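You operate a simulated robot arm through the tools that you are given. There is no shell and no other tool. Be economical: measure what you need, move in short steps, check, and stop when the job is done.

You are at the controls of a simulated two-armed robot. One attempt, no reset.

## Task
Take the lid off the blue tin and lay it down on the top of the back counter.

It is judged by the outcome, as a careful person would: the job done as asked, and still so three seconds after it is handed in. It fails if anything else is knocked over, pushed out of place, dropped, spilled or broken. Lids that push on must go on centred and level and be pressed home; caps that screw on are set level and turned clockwise until they are tight.

## Robot
Two 7-joint arms with two-finger parallel grippers on one trunk, on a base that drives. Base frame: it is fixed to the floor where the robot stands at the start and does not move with it; the origin is under the middle of the robot, x ahead of it, y to its left, z up; the surface under the hand at the start is at about z = 0.97. Readings come in m, degrees, newtons and seconds.
The left shoulder is at the start at [0.042, 0.174, 1.31], the right one opposite. With the tool pointing down near the work surface each hand reaches from about 0.2 to 0.66 m from the robot's upright axis, wherever it stands, measured 20 degrees to its own side. Payload 3.6 kg a hand.
Tool frame (each hand has its own): the origin (TCP) lies between the finger pads and is the grasp point; the fingertips stand 0.03 m ahead of it; z points along the fingers, y is the line along which they close. The gripper opens to 0.11 m. The fingers are 0.02 m wide and 0.01 m thick; the gripper's body (0.048 by 0.112 m) begins 0.055 m behind the TCP.
Orientation is that of the tool frame in the base frame, as a unit quaternion [w, x, y, z]. With the fingers straight down and closing along the base's y, the tool's x points along the base's -x, its y along +y and its z along -z.

## Interface
- The arms move only by the tool step_arm. It takes "left_rows", "right_rows" or both (then of equal length, played together; a hand with none holds still); each is one flat list of numbers, 6 for each row, row after row: the shift along the tool's x, y, z in units of 500 mm (1.0 is 500 mm), then the turn, a rotation vector about the tool's x, y, z in units of 120 degrees (1.0 is 120 degrees). In form: [x, y, z, ax, ay, az, x, y, z, ax, ay, az, ...]. A call has 1 to 10 rows; each row is the pose to reach, as a shift and turn from the pose commanded when the call began, along the tool's axes at that moment. "left_gripper" and "right_gripper" are, for a hand that has rows, the finger opening in cm, from 0 to 11, set as the call begins (left out, the last holds). A call with a number of a shift or a turn outside -1 to 1 is refused whole. Rows are played at 5 a second. More than 0.05 m and 8.6 degrees between two rows, or a gripper value outside its range, and nothing of the call is played. Where a pose cannot be reached the arm comes as near as it can. A force on the tool above 40 N (or 10 N above the force at the start of the call, whichever is more), or a blocked arm, ends the call early, and 0.2 s more pass. The fingers move at their own pace (about 0.153 m/s each) and stop on an object; they squeeze with about 29 N. The grip force told is the motor's: it shows also when the fingers shut on nothing. Time passes only in rows, and 0.2 s behind the last, so rows that repeat a pose let the fingers close. It gives the time, the measured TCP pose, the force on the tool (base axes), the opening and the grip force at its end, in the units of the frame above (readings bear some noise), with the torque about the TCP (base axes, N m) and any sound that the robot's microphone picked up.
- Cameras (640 x 400 px; columns grow to the right, rows downward): "scene" is now at [0.1188, 0.0371, 1.4871]; the picture's right is [0.42, -0.91, 0.00], its down [-0.50, -0.23, -0.83] and it looks along [0.76, 0.35, -0.55] (base axes); focal length 261 px, centre (320, 200). "left" rides on the left gripper at [0.072, -0.017, -0.103] in its tool frame; the picture's right is [0.23, 0.97, 0.00], its down [-0.76, 0.18, -0.62] and it looks along [-0.61, 0.14, 0.78] (tool axes); focal length 222 px, centre (320, 200). "right" rides on the right gripper at [0.072, 0.017, -0.103] in its tool frame; the picture's right is [-0.23, 0.97, 0.00], its down [-0.76, -0.18, -0.62] and it looks along [-0.61, -0.14, 0.78] (tool axes); focal length 222 px, centre (320, 200). There is no depth. A picture from a camera that has moved, and an enlarged one, comes with that camera's place and axes in the base frame and with its lens.
- get_image(camera): a new picture of that camera. The clock stands still meanwhile.
- slide_trunk(by): slides the trunk up (or, below 0, down) by that many m; the arms and the scene camera ride with it, the base frame stays. It gives what a move gives, with no picture.
- steer(legs): drives the robot by 1 to 6 legs, each [ahead, left, turn to the left] in m, m and degrees, along the robot's own axes; the way and the turn of a leg run together, so that a leg with both is an arc; at most 1.5 m and 180 degrees a leg. The arms and the cameras ride along, it lands a little off, and it stops where it bumps. It gives what a move gives.
- turn_head(pan, tilt): turns the head with the scene camera to pan (to the left, within 86 degrees either way) and tilt (down, from -29 to 69), counted from straight ahead of the robot. It gives what a move gives.
- zoom(camera, box): a new picture of the part [left, top, right, bottom] of that camera's present view, enlarged. The clock stands still meanwhile.
- hand_in(): hands the job in; it is judged then, once.

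Work in short steps. Places have to be worked out from the pictures, the camera data and where the tool is seen: move nearer, look again, correct. Check each grasp and each placing, and mend what went wrong. You have 120 turns and 100 pictures in all, those below and enlarged ones among them. Open the grippers and draw the arms clear of the work before you hand the job in, unless the task says otherwise; then end with one line.

The tools are called as a command line: name --argument value ..., lists and objects as JSON in quotes. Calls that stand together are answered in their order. step_arm: Moves the arms, as the interface text tells. Its arguments: {"type":"object","properties":{"left_rows":{"type":"array","items":{"type":"number"}},"left_gripper":{"type":"number"},"right_rows":{"type":"array","items":{"type":"number"}},"right_gripper":{"type":"number"}},"required":[]} The other tools are called the same way: slide_trunk (by) slides the trunk up or down; steer (legs) drives the base; turn_head (pan, tilt) turns the head that bears the scene camera; get_image (camera) takes a picture; zoom (camera, box) takes an enlarged picture of a part of a camera's view; hand_in () hands the job in.

At the start:

```text
t: 0.0
left_tcp_pos: [0.4021, 0.4051, 1.3055]
left_orientation: [0.001, 0.0, 1.0, 0.001]
left_wrist_force: [-0.1, 0.4, -0.4]
left_ft_torque: [0.0, -0.01, 0.01]
left_width: 0.11
left_gripper_force: 0.1
right_tcp_pos: [0.4764, -0.0529, 1.2824]
right_orientation: [0.0, 0.0, 1.0, 0.0]
right_wrist_force: [0.5, 0.3, 0.3]
right_ft_torque: [0.01, 0.0, 0.01]
right_width: 0.11
right_gripper_force: 0.2
trunk travel left (down, up): [-0.425, 0.338]
robot x, y, heading: [0.0009, 0.0013, 0.3]
head pan, tilt: [24.6, 33.5]
```

scene: 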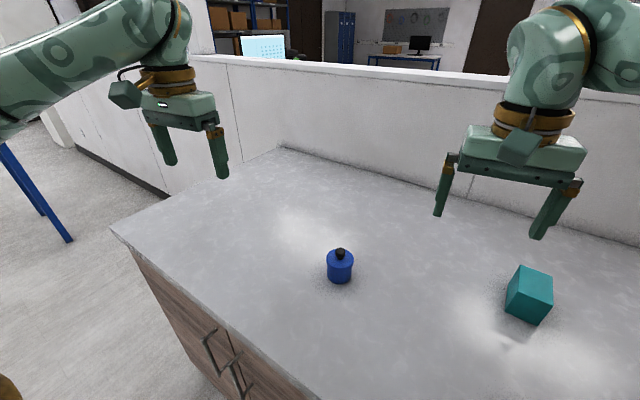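
right: 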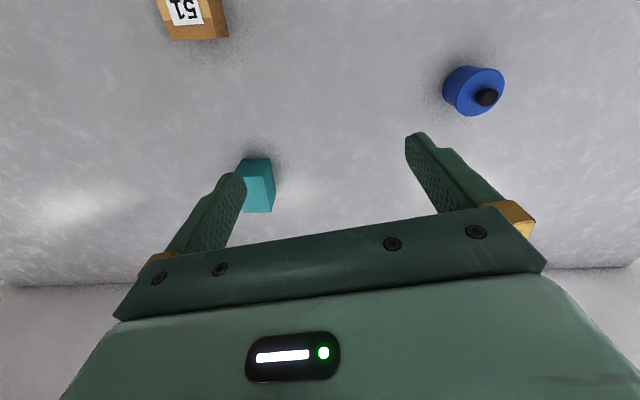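
left: 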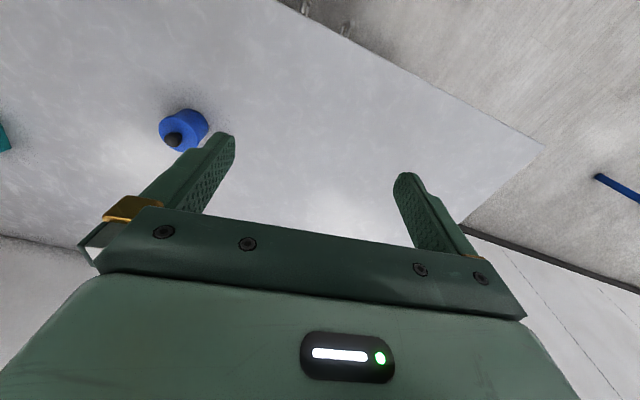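

The tin appears to be at about (0.55, 0.18), with a knobbed lid. I don't know yet which surface the "back counter" is, so I'll look around, starting with a closer look at the tin.

zoom --camera "scene" --box '[290, 220, 390, 300]'

turn_head --pan 86 --tilt 25

get_image --camera "scene"

turn_head --pan -60 --tilt 25

get_image --camera "scene"

```text
5.00 times, centred on (340, 260) of scene
camera zoom: at [0.1188, 0.0371, 1.4871], right [0.42, -0.91, 0.0], down [-0.5, -0.23, -0.83], along [0.76, 0.35, -0.55], focal length 1304 px, centre (220, -100)
```

zoom: 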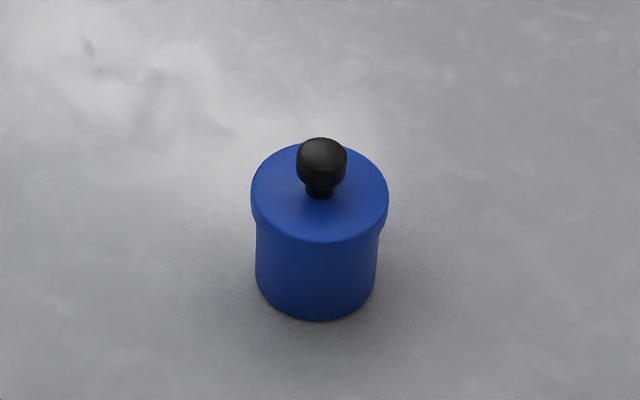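

```text
t: 1.3
left_tcp_pos: [0.4013, 0.4041, 1.3053]
left_orientation: [0.0, 0.0, 1.0, 0.0]
left_wrist_force: [0.1, 0.5, -1.3]
left_ft_torque: [0.02, -0.01, 0.02]
left_width: 0.1097
left_gripper_force: 0.1
right_tcp_pos: [0.4779, -0.0528, 1.2815]
right_orientation: [-0.001, -0.001, 1.0, 0.0]
right_wrist_force: [-0.8, -1.3, -0.2]
right_ft_torque: [0.02, 0.0, 0.01]
right_width: 0.11
right_gripper_force: 0.1
trunk travel left (down, up): [-0.425, 0.338]
robot x, y, heading: [-0.0011, -0.0012, -0.1]
head pan, tilt: [85.9, 25.0]
```

```text
95 pictures are left
camera scene: at [0.0447, 0.0921, 1.5005], right [1.0, -0.07, 0.0], down [-0.03, -0.42, -0.91], along [0.06, 0.9, -0.42], focal length 261 px, centre (320, 200)
```

scene: 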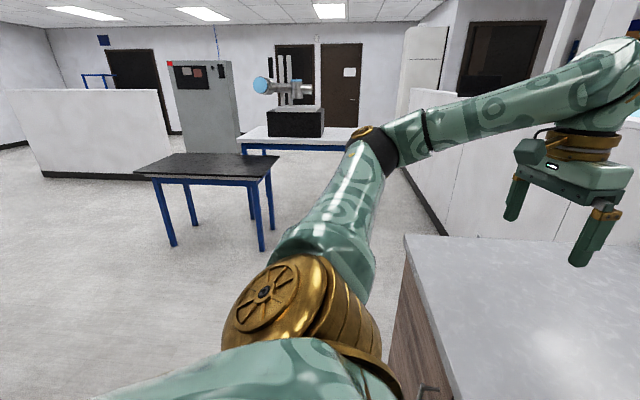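

```text
t: 3.6
left_tcp_pos: [0.4034, 0.4053, 1.3058]
left_orientation: [0.0, 0.0, 1.0, 0.0]
left_wrist_force: [-0.4, 0.7, 0.7]
left_ft_torque: [0.0, -0.03, 0.03]
left_width: 0.1101
left_gripper_force: 0.0
right_tcp_pos: [0.4773, -0.0517, 1.2816]
right_orientation: [0.0, 0.001, 1.0, 0.0]
right_wrist_force: [-1.0, 0.6, 0.2]
right_ft_torque: [0.04, 0.01, 0.0]
right_width: 0.1102
right_gripper_force: 0.1
trunk travel left (down, up): [-0.425, 0.338]
robot x, y, heading: [-0.002, 0.0004, -0.1]
head pan, tilt: [-60.0, 25.0]
```

```text
94 pictures are left
camera scene: at [0.0842, -0.0796, 1.5005], right [-0.87, -0.5, 0.0], down [-0.21, 0.37, -0.91], along [0.45, -0.78, -0.42], focal length 261 px, centre (320, 200)
```

scene: 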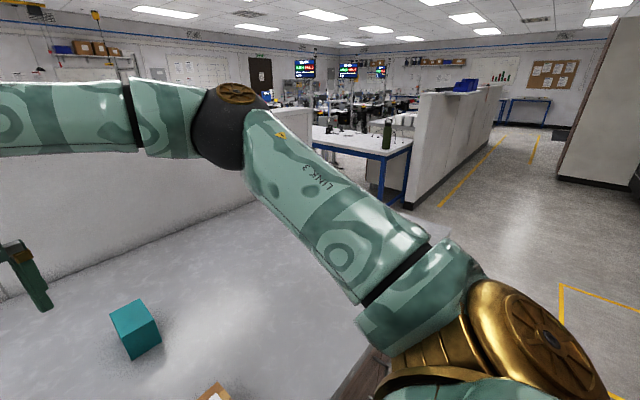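

The likely back counter is behind the robot; I'll look there later. Before that, I'll bring the left hand above the tin (estimated at (0.537, 0.177), knob top z≈1.065) and check with the wrist camera.

step_arm --left_rows '[-0.034, -0.057, 0.034, 0, 0, 0, -0.068, -0.114, 0.068, 0, 0, 0, -0.102, -0.171, 0.101, 0, 0, 0, -0.135, -0.228, 0.135, 0, 0, 0, -0.169, -0.285, 0.169, 0, 0, 0, -0.203, -0.342, 0.203, 0, 0, 0, -0.236, -0.399, 0.236, 0, 0, 0, -0.27, -0.456, 0.27, 0, 0, 0, -0.27, -0.456, 0.27, 0, 0, 0]' --left_gripper 6

turn_head --pan 22 --tilt 40

get_image --camera "left"

get_image --camera "scene"

```text
t: 5.6
left_tcp_pos: [0.5341, 0.1774, 1.1707]
left_orientation: [0.0, 0.001, 1.0, -0.001]
left_wrist_force: [-0.5, 0.3, 0.2]
left_ft_torque: [-0.01, 0.0, -0.01]
left_width: 0.0598
left_gripper_force: 0.0
right_tcp_pos: [0.4765, -0.0526, 1.2823]
right_orientation: [-0.001, -0.001, 1.0, 0.0]
right_wrist_force: [-0.3, 0.6, 0.1]
right_ft_torque: [-0.01, -0.01, 0.0]
right_width: 0.11
right_gripper_force: 0.1
trunk travel left (down, up): [-0.425, 0.338]
robot x, y, heading: [-0.0014, 0.0008, -0.0]
head pan, tilt: [-60.0, 25.0]
```

```text
t: 7.2
left_tcp_pos: [0.5369, 0.1755, 1.1716]
left_orientation: [0.0, 0.0, 1.0, 0.0]
left_wrist_force: [0.5, -0.4, -0.9]
left_ft_torque: [0.0, 0.04, 0.02]
left_width: 0.06
left_gripper_force: 0.0
right_tcp_pos: [0.4776, -0.0521, 1.2806]
right_orientation: [-0.001, 0.0, 1.0, -0.001]
right_wrist_force: [-0.3, -0.3, 0.0]
right_ft_torque: [-0.01, -0.01, 0.0]
right_width: 0.1098
right_gripper_force: 0.1
trunk travel left (down, up): [-0.425, 0.338]
robot x, y, heading: [-0.0027, 0.005, -0.3]
head pan, tilt: [22.0, 40.0]
```

```text
93 pictures are left
camera left: at [0.4622, 0.1594, 1.2748], right [-0.23, 0.97, 0.0], down [0.76, 0.18, 0.62], along [0.61, 0.14, -0.78], focal length 222 px, centre (320, 200)
```

left: 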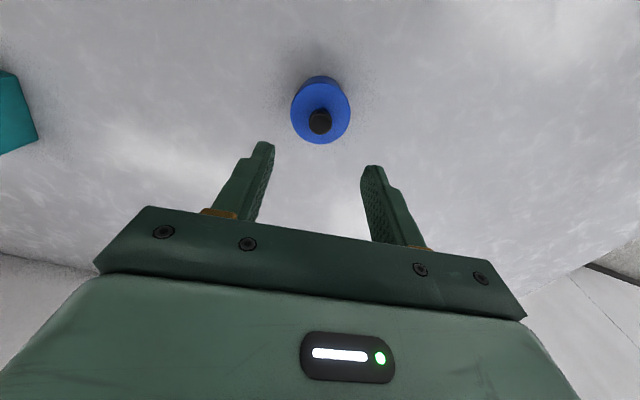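

```text
92 pictures are left
camera scene: at [0.117, 0.0318, 1.4772], right [0.37, -0.93, 0.0], down [-0.6, -0.24, -0.77], along [0.71, 0.29, -0.64], focal length 261 px, centre (320, 200)
```

scene: 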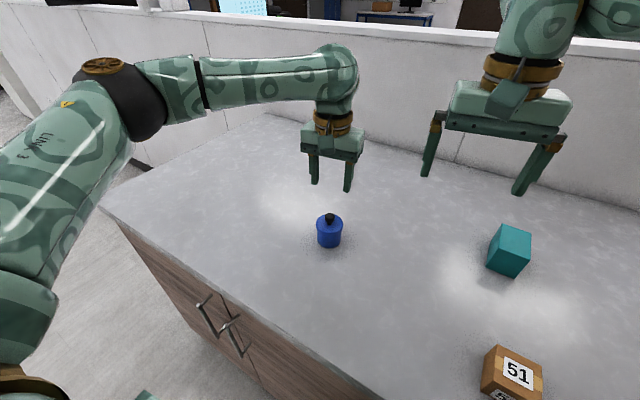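

The left camera puts the knob at (0.536, 0.175), which agrees. I'll descend to TCP z≈1.078 and check the fit.

step_arm --left_rows '[0, 0, 0.06, 0, 0, 0, 0, 0, 0.12, 0, 0, 0, 0, 0, 0.165, 0, 0, 0, 0, 0, 0.186, 0, 0, 0, 0, 0, 0.186, 0, 0, 0]' --left_gripper 6

get_image --camera "left"

zoom --camera "scene" --box '[280, 180, 380, 260]'

```text
t: 8.4
left_tcp_pos: [0.5364, 0.1755, 1.0757]
left_orientation: [0.0, 0.0, 1.0, 0.0]
left_wrist_force: [0.6, -0.3, 1.0]
left_ft_torque: [-0.01, -0.02, -0.01]
left_width: 0.0601
left_gripper_force: 0.1
right_tcp_pos: [0.4773, -0.0524, 1.2802]
right_orientation: [0.001, 0.0, 1.0, -0.001]
right_wrist_force: [0.9, 0.2, 0.6]
right_ft_torque: [-0.02, 0.02, 0.0]
right_width: 0.1098
right_gripper_force: 0.0
trunk travel left (down, up): [-0.425, 0.338]
robot x, y, heading: [0.0012, -0.001, -0.1]
head pan, tilt: [22.0, 40.0]
```

```text
91 pictures are left
camera left: at [0.4641, 0.1593, 1.1799], right [-0.23, 0.97, 0.0], down [0.76, 0.18, 0.62], along [0.61, 0.14, -0.78], focal length 222 px, centre (320, 200)
```

left: 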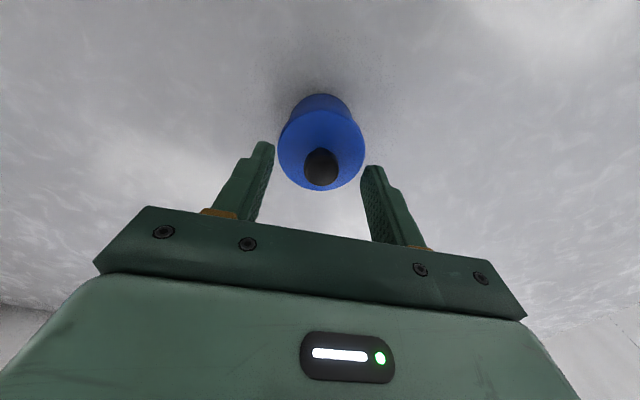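

```text
5.00 times, centred on (330, 220) of scene
camera zoom: at [0.1169, 0.0318, 1.4772], right [0.37, -0.93, 0.0], down [-0.6, -0.24, -0.77], along [0.71, 0.29, -0.64], focal length 1304 px, centre (270, 100)
```

zoom: 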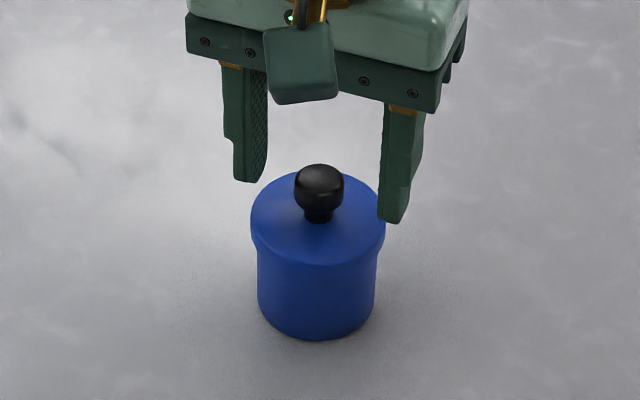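

The knob sits midway between the fingers. I'll descend 8 mm more and close on it.

step_arm --left_rows '[0, 0, 0.008, 0, 0, 0, 0, 0, 0.016, 0, 0, 0, 0, 0, 0.016, 0, 0, 0]' --left_gripper 6

step_arm --left_rows '[0, 0, 0, 0, 0, 0, 0, 0, 0, 0, 0, 0, 0, 0, 0, 0, 0, 0, 0, 0, 0, 0, 0, 0]' --left_gripper 0

zoom --camera "scene" --box '[280, 180, 380, 260]'

```text
t: 9.2
left_tcp_pos: [0.5378, 0.1765, 1.0684]
left_orientation: [0.0, -0.001, 1.0, 0.0]
left_wrist_force: [-0.3, -0.4, 0.5]
left_ft_torque: [0.02, 0.01, -0.01]
left_width: 0.0598
left_gripper_force: 0.1
right_tcp_pos: [0.4777, -0.0522, 1.281]
right_orientation: [0.0, -0.001, 1.0, 0.0]
right_wrist_force: [-0.2, 0.3, 0.1]
right_ft_torque: [-0.01, 0.02, 0.0]
right_width: 0.1098
right_gripper_force: 0.1
trunk travel left (down, up): [-0.425, 0.338]
robot x, y, heading: [-0.0044, -0.0001, 0.0]
head pan, tilt: [22.0, 40.0]
```

```text
t: 10.2
left_tcp_pos: [0.5374, 0.1767, 1.0681]
left_orientation: [0.0, 0.0, 1.0, 0.0]
left_wrist_force: [0.5, -0.7, 0.3]
left_ft_torque: [-0.01, 0.0, 0.01]
left_width: 0.0226
left_gripper_force: 28.8
right_tcp_pos: [0.4782, -0.0515, 1.2816]
right_orientation: [-0.001, 0.0, 1.0, 0.001]
right_wrist_force: [-0.7, 1.0, -0.4]
right_ft_torque: [0.01, -0.01, 0.06]
right_width: 0.11
right_gripper_force: 0.1
trunk travel left (down, up): [-0.425, 0.338]
robot x, y, heading: [0.001, 0.0007, -0.3]
head pan, tilt: [22.0, 40.0]
heard: snap
```

```text
5.00 times, centred on (330, 220) of scene
camera zoom: at [0.1171, 0.0318, 1.4772], right [0.37, -0.93, 0.0], down [-0.6, -0.24, -0.77], along [0.71, 0.29, -0.64], focal length 1304 px, centre (270, 100)
```

zoom: 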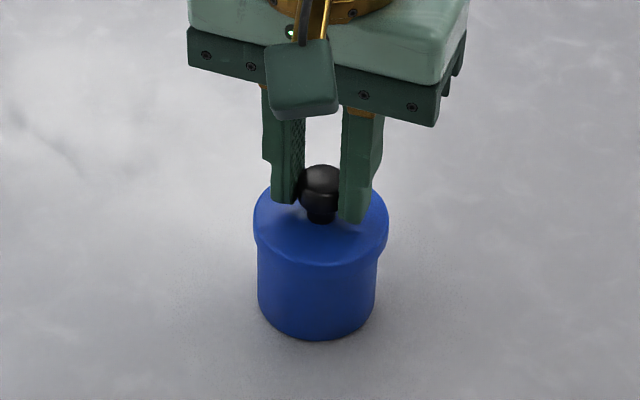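

The knob is gripped at 22.6 mm, and I heard a "snap", perhaps the lid unseating. I'll lift gently by 8 mm and look.

step_arm --left_rows '[0, 0, -0.004, 0, 0, 0, 0, 0, -0.008, 0, 0, 0, 0, 0, -0.012, 0, 0, 0, 0, 0, -0.016, 0, 0, 0]'

zoom --camera "scene" --box '[280, 180, 380, 260]'

```text
t: 11.2
left_tcp_pos: [0.5388, 0.1752, 1.0768]
left_orientation: [0.0, 0.0, 1.0, 0.0]
left_wrist_force: [-0.3, 0.8, -0.1]
left_ft_torque: [-0.03, 0.02, -0.03]
left_width: 0.0224
left_gripper_force: 29.3
right_tcp_pos: [0.4772, -0.0524, 1.2812]
right_orientation: [-0.001, -0.001, 1.0, 0.0]
right_wrist_force: [-0.8, 0.2, -0.2]
right_ft_torque: [0.03, -0.03, -0.02]
right_width: 0.1101
right_gripper_force: 0.1
trunk travel left (down, up): [-0.425, 0.338]
robot x, y, heading: [0.001, -0.0016, 0.2]
head pan, tilt: [22.0, 40.0]
```

```text
5.00 times, centred on (330, 220) of scene
camera zoom: at [0.117, 0.0319, 1.4772], right [0.37, -0.93, 0.0], down [-0.6, -0.24, -0.77], along [0.71, 0.29, -0.64], focal length 1304 px, centre (270, 100)
```

zoom: 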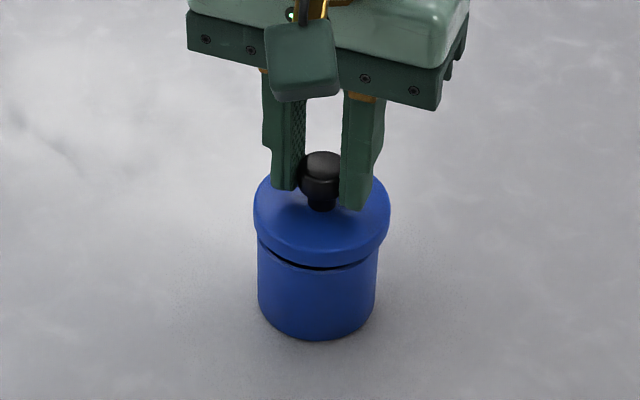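

The lid is separating and the tin is staying put. I'll lift another 150 mm straight up.

step_arm --left_rows '[0, 0, -0.02, 0, 0, 0, 0, 0, -0.04, 0, 0, 0, 0, 0, -0.08, 0, 0, 0, 0, 0, -0.13, 0, 0, 0, 0, 0, -0.18, 0, 0, 0, 0, 0, -0.24, 0, 0, 0, 0, 0, -0.3, 0, 0, 0, 0, 0, -0.36, 0, 0, 0, 0, 0, -0.36, 0, 0, 0]'

get_image --camera "scene"

```text
t: 13.2
left_tcp_pos: [0.5368, 0.1763, 1.2578]
left_orientation: [0.0, 0.0, 1.0, 0.0]
left_wrist_force: [-0.7, 0.0, -0.4]
left_ft_torque: [0.0, 0.0, 0.03]
left_width: 0.0221
left_gripper_force: 29.0
right_tcp_pos: [0.4775, -0.0516, 1.2814]
right_orientation: [-0.001, 0.0, 1.0, 0.0]
right_wrist_force: [0.0, -0.8, -0.1]
right_ft_torque: [0.0, 0.02, 0.01]
right_width: 0.11
right_gripper_force: 0.0
trunk travel left (down, up): [-0.425, 0.338]
robot x, y, heading: [0.0, 0.0004, 0.1]
head pan, tilt: [22.0, 40.0]
```

```text
87 pictures are left
camera scene: at [0.1174, 0.0321, 1.4771], right [0.37, -0.93, 0.0], down [-0.6, -0.24, -0.77], along [0.71, 0.29, -0.64], focal length 261 px, centre (320, 200)
```

scene: 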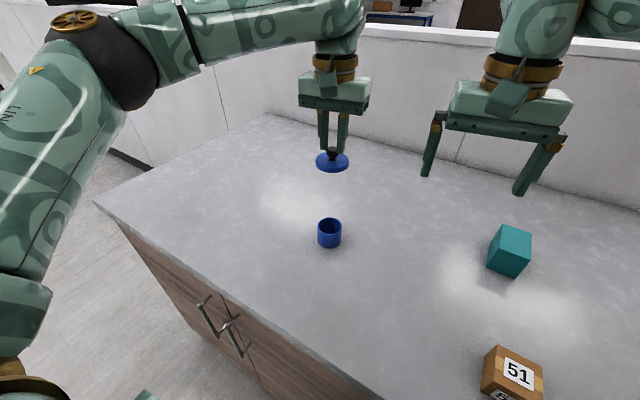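

The lid is off and the tin is undisturbed. I'll look toward the rear on both sides to find the back counter.

turn_head --pan -86 --tilt 20

get_image --camera "scene"

```text
t: 15.0
left_tcp_pos: [0.5371, 0.1765, 1.2573]
left_orientation: [0.001, 0.001, 1.0, 0.001]
left_wrist_force: [0.2, -1.3, 1.2]
left_ft_torque: [0.0, -0.01, -0.03]
left_width: 0.0221
left_gripper_force: 28.9
right_tcp_pos: [0.4789, -0.0527, 1.2818]
right_orientation: [-0.001, 0.0, 1.0, 0.0]
right_wrist_force: [-1.0, 0.6, -0.5]
right_ft_torque: [0.02, -0.01, -0.01]
right_width: 0.1098
right_gripper_force: 0.1
trunk travel left (down, up): [-0.425, 0.338]
robot x, y, heading: [0.0035, 0.0009, 0.1]
head pan, tilt: [-85.9, 20.0]
```

```text
86 pictures are left
camera scene: at [0.0449, -0.0929, 1.5086], right [-1.0, -0.07, 0.0], down [-0.02, 0.34, -0.94], along [0.07, -0.94, -0.34], focal length 261 px, centre (320, 200)
```

scene: 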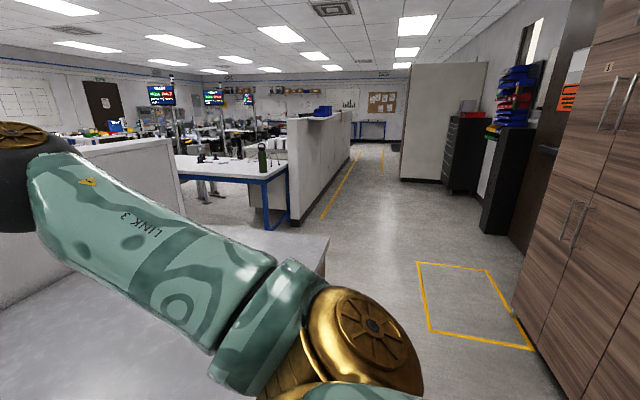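

I see tall cabinets behind on the right. I'll turn the base 90° to the left in place (the hands are well above everything) and look at what is behind.

steer --legs '[[0, 0, 90]]'

turn_head --pan 75 --tilt 25

get_image --camera "scene"

```text
t: 19.3
left_tcp_pos: [-0.1883, 0.5317, 1.2556]
left_orientation: [0.0, 0.716, -0.698, 0.0]
left_wrist_force: [-0.3, -1.3, -0.9]
left_ft_torque: [-0.03, -0.01, 0.02]
left_width: 0.0218
left_gripper_force: 29.2
right_tcp_pos: [0.0408, 0.4787, 1.2816]
right_orientation: [0.0, 0.716, -0.698, 0.0]
right_wrist_force: [0.4, 0.1, -0.3]
right_ft_torque: [0.03, 0.03, 0.0]
right_width: 0.1101
right_gripper_force: 0.0
trunk travel left (down, up): [-0.425, 0.338]
robot x, y, heading: [0.0006, -0.0026, 91.3]
head pan, tilt: [-85.9, 20.0]
```

```text
t: 21.8
left_tcp_pos: [-0.189, 0.5325, 1.2566]
left_orientation: [0.0, 0.716, -0.698, 0.001]
left_wrist_force: [-0.4, 0.0, -0.2]
left_ft_torque: [0.03, 0.02, -0.01]
left_width: 0.0223
left_gripper_force: 29.3
right_tcp_pos: [0.0409, 0.4799, 1.2806]
right_orientation: [0.001, 0.716, -0.699, 0.0]
right_wrist_force: [0.0, -0.2, 0.4]
right_ft_torque: [0.0, 0.03, -0.03]
right_width: 0.1103
right_gripper_force: 0.1
trunk travel left (down, up): [-0.425, 0.338]
robot x, y, heading: [-0.0001, -0.0009, 91.4]
head pan, tilt: [75.0, 25.0]
```

```text
85 pictures are left
camera scene: at [-0.0905, 0.0599, 1.5005], right [0.24, 0.97, 0.0], down [0.41, -0.1, -0.91], along [-0.88, 0.21, -0.42], focal length 261 px, centre (320, 200)
```

scene: 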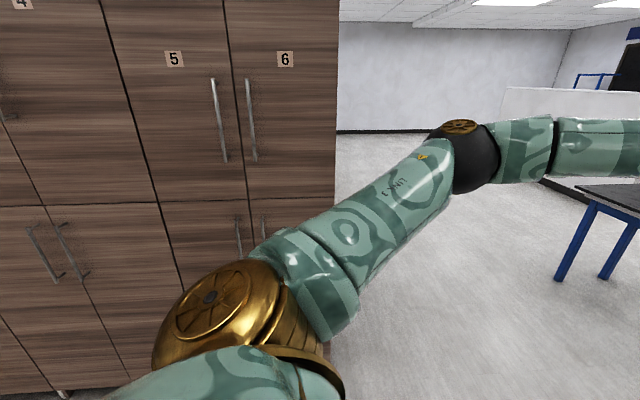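

Behind are tall cabinets with no counter so far. I'll look farther around before deciding.

turn_head --pan 0 --tilt 15

get_image --camera "scene"

steer --legs '[[0, 0, 60]]'

turn_head --pan 75 --tilt 15

get_image --camera "scene"

```text
t: 23.2
left_tcp_pos: [-0.1897, 0.5319, 1.2566]
left_orientation: [0.0, 0.716, -0.698, 0.0]
left_wrist_force: [0.0, 0.1, 0.6]
left_ft_torque: [0.03, -0.03, -0.02]
left_width: 0.0221
left_gripper_force: 29.0
right_tcp_pos: [0.042, 0.4797, 1.2815]
right_orientation: [0.001, 0.716, -0.699, 0.001]
right_wrist_force: [-0.4, -0.3, 0.1]
right_ft_torque: [-0.04, 0.0, -0.02]
right_width: 0.1097
right_gripper_force: 0.0
trunk travel left (down, up): [-0.425, 0.338]
robot x, y, heading: [-0.0008, 0.0014, 91.3]
head pan, tilt: [0.0, 15.0]
```

```text
84 pictures are left
camera scene: at [-0.0033, 0.1315, 1.5167], right [1.0, 0.02, 0.0], down [0.01, -0.26, -0.97], along [-0.02, 0.97, -0.26], focal length 261 px, centre (320, 200)
```

scene: 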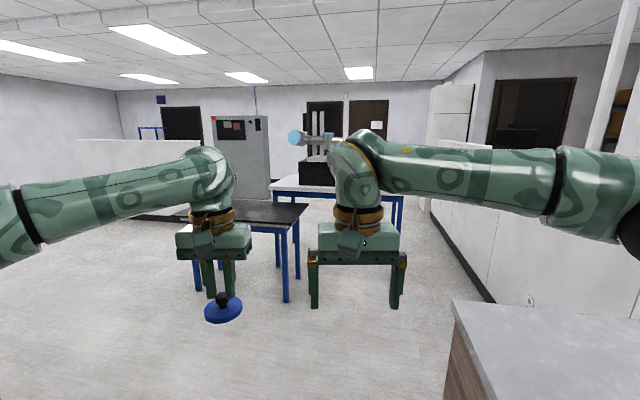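

```text
t: 26.3
left_tcp_pos: [-0.5538, 0.1085, 1.258]
left_orientation: [0.0, 0.968, -0.252, 0.0]
left_wrist_force: [0.7, -0.1, -1.3]
left_ft_torque: [0.01, 0.0, -0.01]
left_width: 0.0222
left_gripper_force: 29.6
right_tcp_pos: [-0.3898, 0.2781, 1.2818]
right_orientation: [0.0, 0.967, -0.254, 0.0]
right_wrist_force: [-0.8, 0.5, -0.3]
right_ft_torque: [0.0, 0.0, -0.01]
right_width: 0.1101
right_gripper_force: 0.0
trunk travel left (down, up): [-0.425, 0.338]
robot x, y, heading: [-0.003, 0.0015, 151.0]
head pan, tilt: [0.0, 15.0]
```

```text
t: 27.7
left_tcp_pos: [-0.5538, 0.1079, 1.2581]
left_orientation: [-0.001, 0.968, -0.252, 0.0]
left_wrist_force: [-0.5, -0.6, -0.8]
left_ft_torque: [-0.01, 0.0, 0.02]
left_width: 0.022
left_gripper_force: 29.4
right_tcp_pos: [-0.3906, 0.2794, 1.281]
right_orientation: [0.0, 0.967, -0.253, 0.001]
right_wrist_force: [0.2, -0.7, -0.9]
right_ft_torque: [0.01, 0.0, 0.01]
right_width: 0.1098
right_gripper_force: 0.1
trunk travel left (down, up): [-0.425, 0.338]
robot x, y, heading: [-0.0008, -0.0013, 150.7]
head pan, tilt: [75.0, 15.0]
```

```text
83 pictures are left
camera scene: at [-0.0987, -0.0483, 1.5167], right [-0.72, 0.7, 0.0], down [0.18, 0.18, -0.97], along [-0.67, -0.69, -0.26], focal length 261 px, centre (320, 200)
```

scene: 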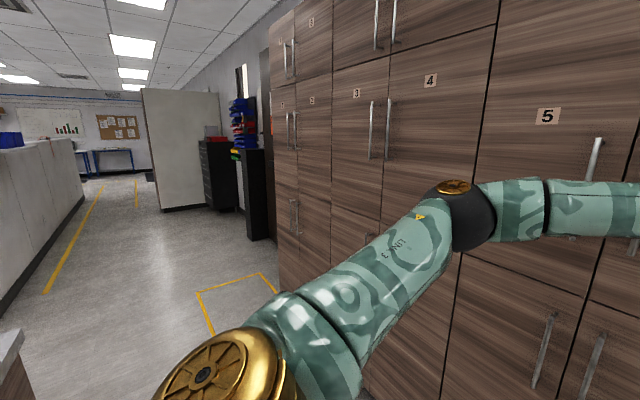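

There is no other counter anywhere: only tall cabinets and leg tables. So the counter the tin stands on, backed by the half wall, must be the back counter. I'll turn back to it.

steer --legs '[[0, 0, -150.7]]'

turn_head --pan 25 --tilt 38

get_image --camera "scene"

```text
t: 34.4
left_tcp_pos: [0.5382, 0.1693, 1.2569]
left_orientation: [-0.001, 0.007, 1.0, 0.0]
left_wrist_force: [1.0, -0.4, -0.3]
left_ft_torque: [0.02, 0.0, -0.01]
left_width: 0.0223
left_gripper_force: 29.0
right_tcp_pos: [0.4765, -0.0586, 1.2819]
right_orientation: [-0.001, 0.006, 1.0, -0.001]
right_wrist_force: [0.4, 0.2, -0.5]
right_ft_torque: [0.03, -0.01, -0.01]
right_width: 0.1099
right_gripper_force: 0.0
trunk travel left (down, up): [-0.425, 0.338]
robot x, y, heading: [0.0035, 0.0002, -0.5]
head pan, tilt: [75.0, 15.0]
```

```text
t: 35.5
left_tcp_pos: [0.5389, 0.1687, 1.2566]
left_orientation: [0.0, 0.007, 1.0, 0.0]
left_wrist_force: [0.6, -0.4, -0.2]
left_ft_torque: [0.0, 0.0, -0.01]
left_width: 0.0221
left_gripper_force: 29.2
right_tcp_pos: [0.4763, -0.0591, 1.2823]
right_orientation: [-0.001, 0.007, 1.0, -0.001]
right_wrist_force: [0.5, 0.1, -0.6]
right_ft_torque: [0.02, 0.01, 0.02]
right_width: 0.1099
right_gripper_force: 0.1
trunk travel left (down, up): [-0.425, 0.338]
robot x, y, heading: [-0.0011, 0.001, -0.9]
head pan, tilt: [25.0, 38.0]
```

```text
82 pictures are left
camera scene: at [0.1169, 0.0349, 1.4802], right [0.41, -0.91, 0.0], down [-0.56, -0.25, -0.79], along [0.72, 0.32, -0.62], focal length 261 px, centre (320, 200)
```

scene: 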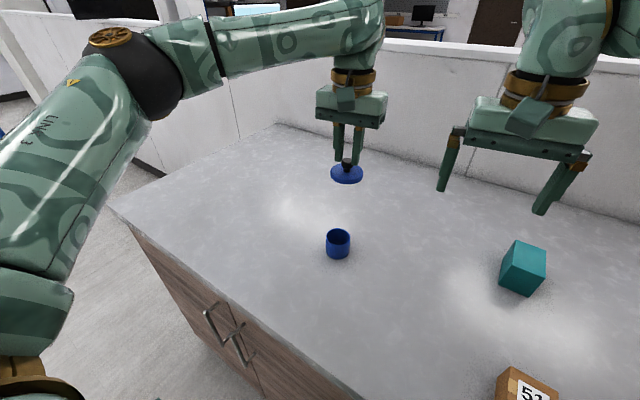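

The scene is unchanged. I'll move the lid sideways to the clear spot at about (0.50, 0.33), then down to TCP z≈1.07. I expect touchdown near 1.026.

step_arm --left_rows '[0.015, 0.08, 0, 0, 0, 0, 0.038, 0.16, 0, 0, 0, 0, 0.057, 0.24, 0, 0, 0, 0, 0.076, 0.32, 0, 0, 0, 0, 0.076, 0.32, 0.08, 0, 0, 0, 0.076, 0.32, 0.16, 0, 0, 0, 0.076, 0.32, 0.24, 0, 0, 0, 0.076, 0.32, 0.32, 0, 0, 0, 0.076, 0.32, 0.374, 0, 0, 0, 0.076, 0.32, 0.374, 0, 0, 0]'

get_image --camera "scene"

zoom --camera "scene" --box '[210, 160, 310, 240]'

```text
t: 37.7
left_tcp_pos: [0.5009, 0.3278, 1.0705]
left_orientation: [0.001, 0.007, 1.0, 0.0]
left_wrist_force: [-0.3, -0.3, -0.2]
left_ft_torque: [0.05, -0.02, 0.0]
left_width: 0.0225
left_gripper_force: 28.9
right_tcp_pos: [0.477, -0.0586, 1.2815]
right_orientation: [0.0, 0.007, 1.0, 0.0]
right_wrist_force: [0.3, 0.5, 0.1]
right_ft_torque: [-0.02, 0.01, -0.02]
right_width: 0.1098
right_gripper_force: 0.0
trunk travel left (down, up): [-0.425, 0.338]
robot x, y, heading: [-0.0008, -0.0032, -0.9]
head pan, tilt: [25.0, 38.0]
```

```text
81 pictures are left
camera scene: at [0.1169, 0.0347, 1.4802], right [0.41, -0.91, 0.0], down [-0.56, -0.25, -0.79], along [0.72, 0.32, -0.62], focal length 261 px, centre (320, 200)
```

scene: 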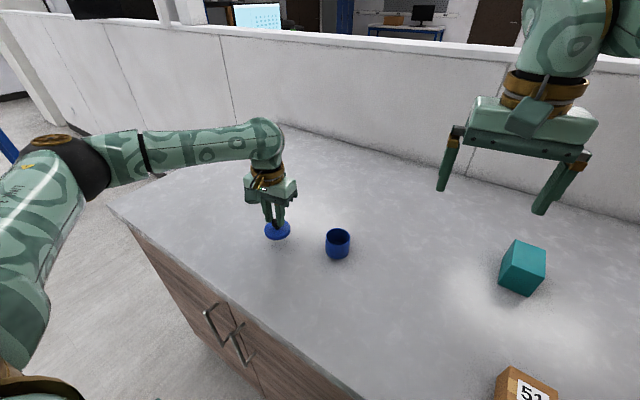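

```text
5.00 times, centred on (260, 200) of scene
camera zoom: at [0.1169, 0.0347, 1.4802], right [0.41, -0.91, 0.0], down [-0.56, -0.25, -0.79], along [0.72, 0.32, -0.62], focal length 1304 px, centre (620, 200)
```

zoom: 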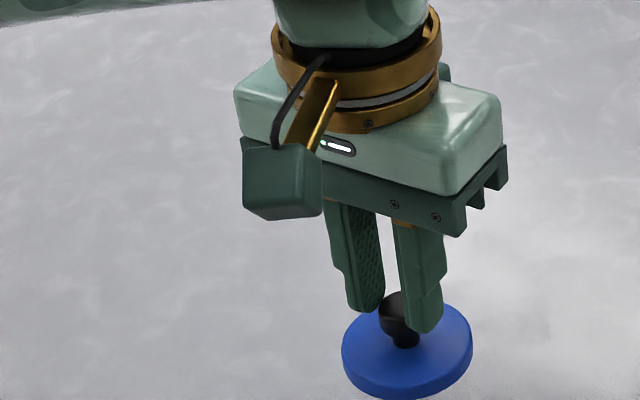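

The spot is clear. I'll descend 30 mm, then continue in very small steps while watching the force.

step_arm --left_rows '[0, 0, 0.02, 0, 0, 0, 0, 0, 0.04, 0, 0, 0, 0, 0, 0.06, 0, 0, 0, 0, 0, 0.06, 0, 0, 0]'

step_arm --left_rows '[0, 0, 0.004, 0, 0, 0, 0, 0, 0.008, 0, 0, 0, 0, 0, 0.012, 0, 0, 0, 0, 0, 0.016, 0, 0, 0, 0, 0, 0.016, 0, 0, 0]'

zoom --camera "scene" --box '[230, 180, 330, 260]'

```text
t: 38.7
left_tcp_pos: [0.5022, 0.3286, 1.0395]
left_orientation: [0.0, 0.008, 1.0, 0.0]
left_wrist_force: [0.0, 0.4, -0.4]
left_ft_torque: [0.02, 0.01, 0.0]
left_width: 0.0223
left_gripper_force: 28.8
right_tcp_pos: [0.4767, -0.0592, 1.2822]
right_orientation: [0.0, 0.008, 1.0, 0.0]
right_wrist_force: [-0.4, 0.4, -0.3]
right_ft_torque: [0.02, -0.01, 0.02]
right_width: 0.1098
right_gripper_force: 0.0
trunk travel left (down, up): [-0.425, 0.338]
robot x, y, heading: [-0.0013, -0.0015, -0.6]
head pan, tilt: [25.0, 38.0]
```

```text
t: 39.9
left_tcp_pos: [0.5031, 0.3287, 1.0318]
left_orientation: [0.0, 0.006, 1.0, 0.0]
left_wrist_force: [0.2, 0.0, 0.4]
left_ft_torque: [0.0, 0.02, 0.0]
left_width: 0.0222
left_gripper_force: 29.1
right_tcp_pos: [0.4783, -0.0582, 1.2816]
right_orientation: [0.0, 0.007, 1.0, 0.0]
right_wrist_force: [-0.2, -0.9, 0.0]
right_ft_torque: [-0.05, -0.01, 0.02]
right_width: 0.1099
right_gripper_force: 0.0
trunk travel left (down, up): [-0.425, 0.338]
robot x, y, heading: [-0.0015, 0.0001, -1.1]
head pan, tilt: [25.0, 38.0]
```

```text
5.00 times, centred on (280, 220) of scene
camera zoom: at [0.1169, 0.0349, 1.4802], right [0.41, -0.91, 0.0], down [-0.56, -0.25, -0.79], along [0.72, 0.32, -0.62], focal length 1304 px, centre (520, 100)
```

zoom: 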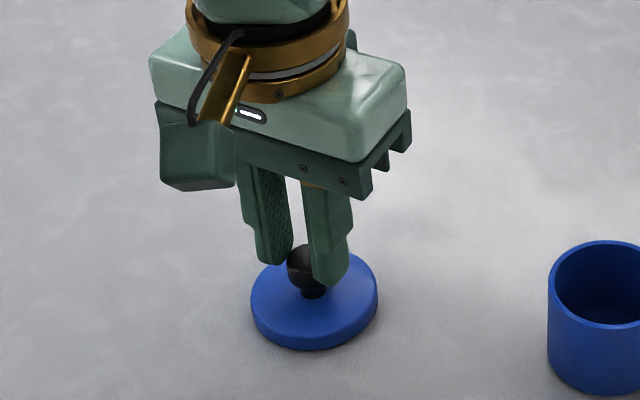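

No contact yet, so I'll keep lowering in 1.5 mm steps.

step_arm --left_rows '[0, 0, 0.003, 0, 0, 0, 0, 0, 0.006, 0, 0, 0, 0, 0, 0.009, 0, 0, 0, 0, 0, 0.012, 0, 0, 0, 0, 0, 0.012, 0, 0, 0]'

```text
t: 41.1
left_tcp_pos: [0.5032, 0.3279, 1.0308]
left_orientation: [0.003, 0.006, 1.0, -0.001]
left_wrist_force: [3.8, 5.7, 30.2]
left_ft_torque: [0.2, -0.23, 0.04]
left_width: 0.0219
left_gripper_force: 29.1
right_tcp_pos: [0.4751, -0.0596, 1.2816]
right_orientation: [0.0, 0.007, 1.0, 0.0]
right_wrist_force: [0.5, -0.1, 0.2]
right_ft_torque: [-0.01, 0.04, 0.03]
right_width: 0.1099
right_gripper_force: 0.1
trunk travel left (down, up): [-0.425, 0.338]
robot x, y, heading: [0.0, -0.0017, -0.8]
head pan, tilt: [25.0, 38.0]
```

The lid has touched down with 30 N at TCP z≈1.031. I'll back the command up 4 mm to relieve the force.

step_arm --left_rows '[0, 0, -0.004, 0, 0, 0, 0, 0, -0.009, 0, 0, 0, 0, 0, -0.009, 0, 0, 0]'

```text
t: 41.9
left_tcp_pos: [0.5024, 0.3276, 1.0289]
left_orientation: [-0.002, 0.007, 1.0, 0.0]
left_wrist_force: [2.4, 0.6, 5.5]
left_ft_torque: [0.05, -0.29, 0.01]
left_width: 0.0219
left_gripper_force: 28.9
right_tcp_pos: [0.4764, -0.059, 1.2822]
right_orientation: [0.0, 0.006, 1.0, 0.001]
right_wrist_force: [0.3, -0.7, -0.4]
right_ft_torque: [0.03, -0.03, 0.04]
right_width: 0.1099
right_gripper_force: 0.0
trunk travel left (down, up): [-0.425, 0.338]
robot x, y, heading: [0.0009, -0.0061, -0.8]
head pan, tilt: [25.0, 38.0]
```

The lid rests with light contact. I'll open the fingers moderately and look.

step_arm --left_rows '[0, 0, 0, 0, 0, 0, 0, 0, 0, 0, 0, 0, 0, 0, 0, 0, 0, 0]' --left_gripper 6

zoom --camera "scene" --box '[230, 180, 330, 260]'

```text
t: 42.7
left_tcp_pos: [0.5033, 0.3291, 1.0288]
left_orientation: [0.0, 0.007, 1.0, 0.0]
left_wrist_force: [0.2, -0.1, -0.7]
left_ft_torque: [-0.01, -0.02, -0.01]
left_width: 0.0599
left_gripper_force: 0.2
right_tcp_pos: [0.4763, -0.0584, 1.281]
right_orientation: [0.0, 0.007, 1.0, -0.001]
right_wrist_force: [-0.3, 0.7, -0.2]
right_ft_torque: [0.0, 0.03, 0.02]
right_width: 0.1099
right_gripper_force: 0.1
trunk travel left (down, up): [-0.425, 0.338]
robot x, y, heading: [0.0021, 0.0007, -1.0]
head pan, tilt: [25.0, 38.0]
```

```text
5.00 times, centred on (280, 220) of scene
camera zoom: at [0.1169, 0.035, 1.4801], right [0.41, -0.91, 0.0], down [-0.56, -0.25, -0.79], along [0.72, 0.32, -0.62], focal length 1304 px, centre (520, 100)
```

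zoom: 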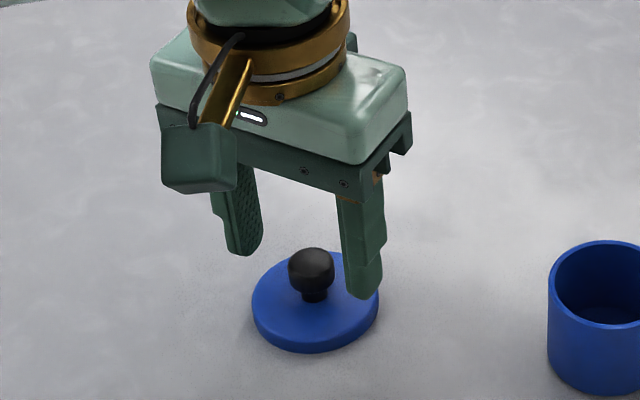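

The lid lies flat and is released. I'll raise the left hand straight up, clear of the work.

step_arm --left_rows '[0, 0, -0.04, 0, 0, 0, 0, 0, -0.1, 0, 0, 0, 0, 0, -0.18, 0, 0, 0, 0, 0, -0.26, 0, 0, 0, 0, 0, -0.34, 0, 0, 0, 0, 0, -0.42, 0, 0, 0, 0, 0.08, -0.5, 0, 0, 0, 0, 0.16, -0.54, 0, 0, 0, 0, 0.16, -0.54, 0, 0, 0]'

get_image --camera "scene"

```text
refused: row 7 steps farther than a row can; nothing moved
```

```text
77 pictures are left
camera scene: at [0.1169, 0.035, 1.4801], right [0.41, -0.91, 0.0], down [-0.56, -0.25, -0.79], along [0.72, 0.32, -0.62], focal length 261 px, centre (320, 200)
```

scene: 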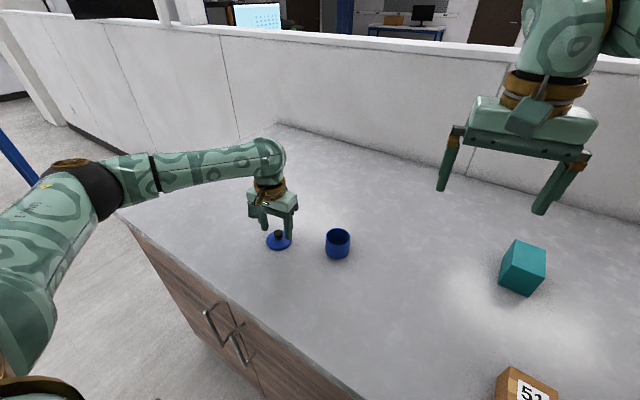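

That call was refused because one row was too long, so I'll repeat the lift purely vertically.

step_arm --left_rows '[0, 0, -0.04, 0, 0, 0, 0, 0, -0.1, 0, 0, 0, 0, 0, -0.18, 0, 0, 0, 0, 0, -0.26, 0, 0, 0, 0, 0, -0.34, 0, 0, 0, 0, 0, -0.42, 0, 0, 0, 0, 0.06, -0.46, 0, 0, 0, 0, 0.12, -0.5, 0, 0, 0, 0, 0.12, -0.5, 0, 0, 0]'

get_image --camera "scene"

```text
t: 44.7
left_tcp_pos: [0.5028, 0.3896, 1.2793]
left_orientation: [0.0, 0.007, 1.0, 0.0]
left_wrist_force: [-0.9, -0.1, 0.0]
left_ft_torque: [-0.03, -0.01, -0.02]
left_width: 0.0601
left_gripper_force: 0.1
right_tcp_pos: [0.4766, -0.0601, 1.2813]
right_orientation: [-0.001, 0.006, 1.0, -0.001]
right_wrist_force: [0.2, -0.4, -0.2]
right_ft_torque: [-0.01, 0.01, -0.01]
right_width: 0.1101
right_gripper_force: 0.1
trunk travel left (down, up): [-0.425, 0.338]
robot x, y, heading: [0.0028, -0.0031, -0.9]
head pan, tilt: [25.0, 38.0]
```

```text
76 pictures are left
camera scene: at [0.1172, 0.0345, 1.4801], right [0.41, -0.91, 0.0], down [-0.56, -0.25, -0.79], along [0.72, 0.32, -0.62], focal length 261 px, centre (320, 200)
```

scene: 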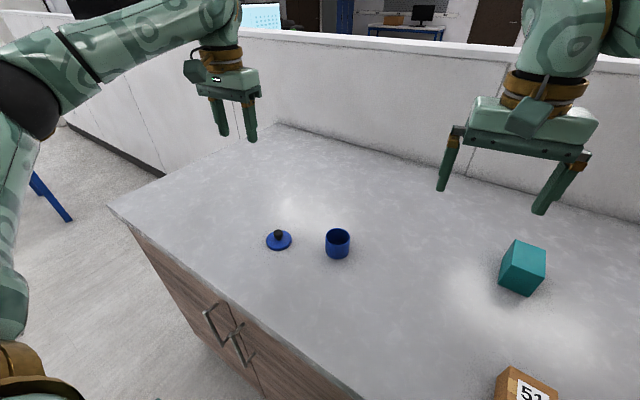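

The lid lies flat on the counter beside the upright tin, nothing else has moved, and both hands are clear. I'm handing the job in.

hand_in

```text
The job is handed in.
```

I took the lid off the blue tin and laid it flat on the counter beside the tin; I took that counter to be the back counter, since it was the only one I found on looking around.
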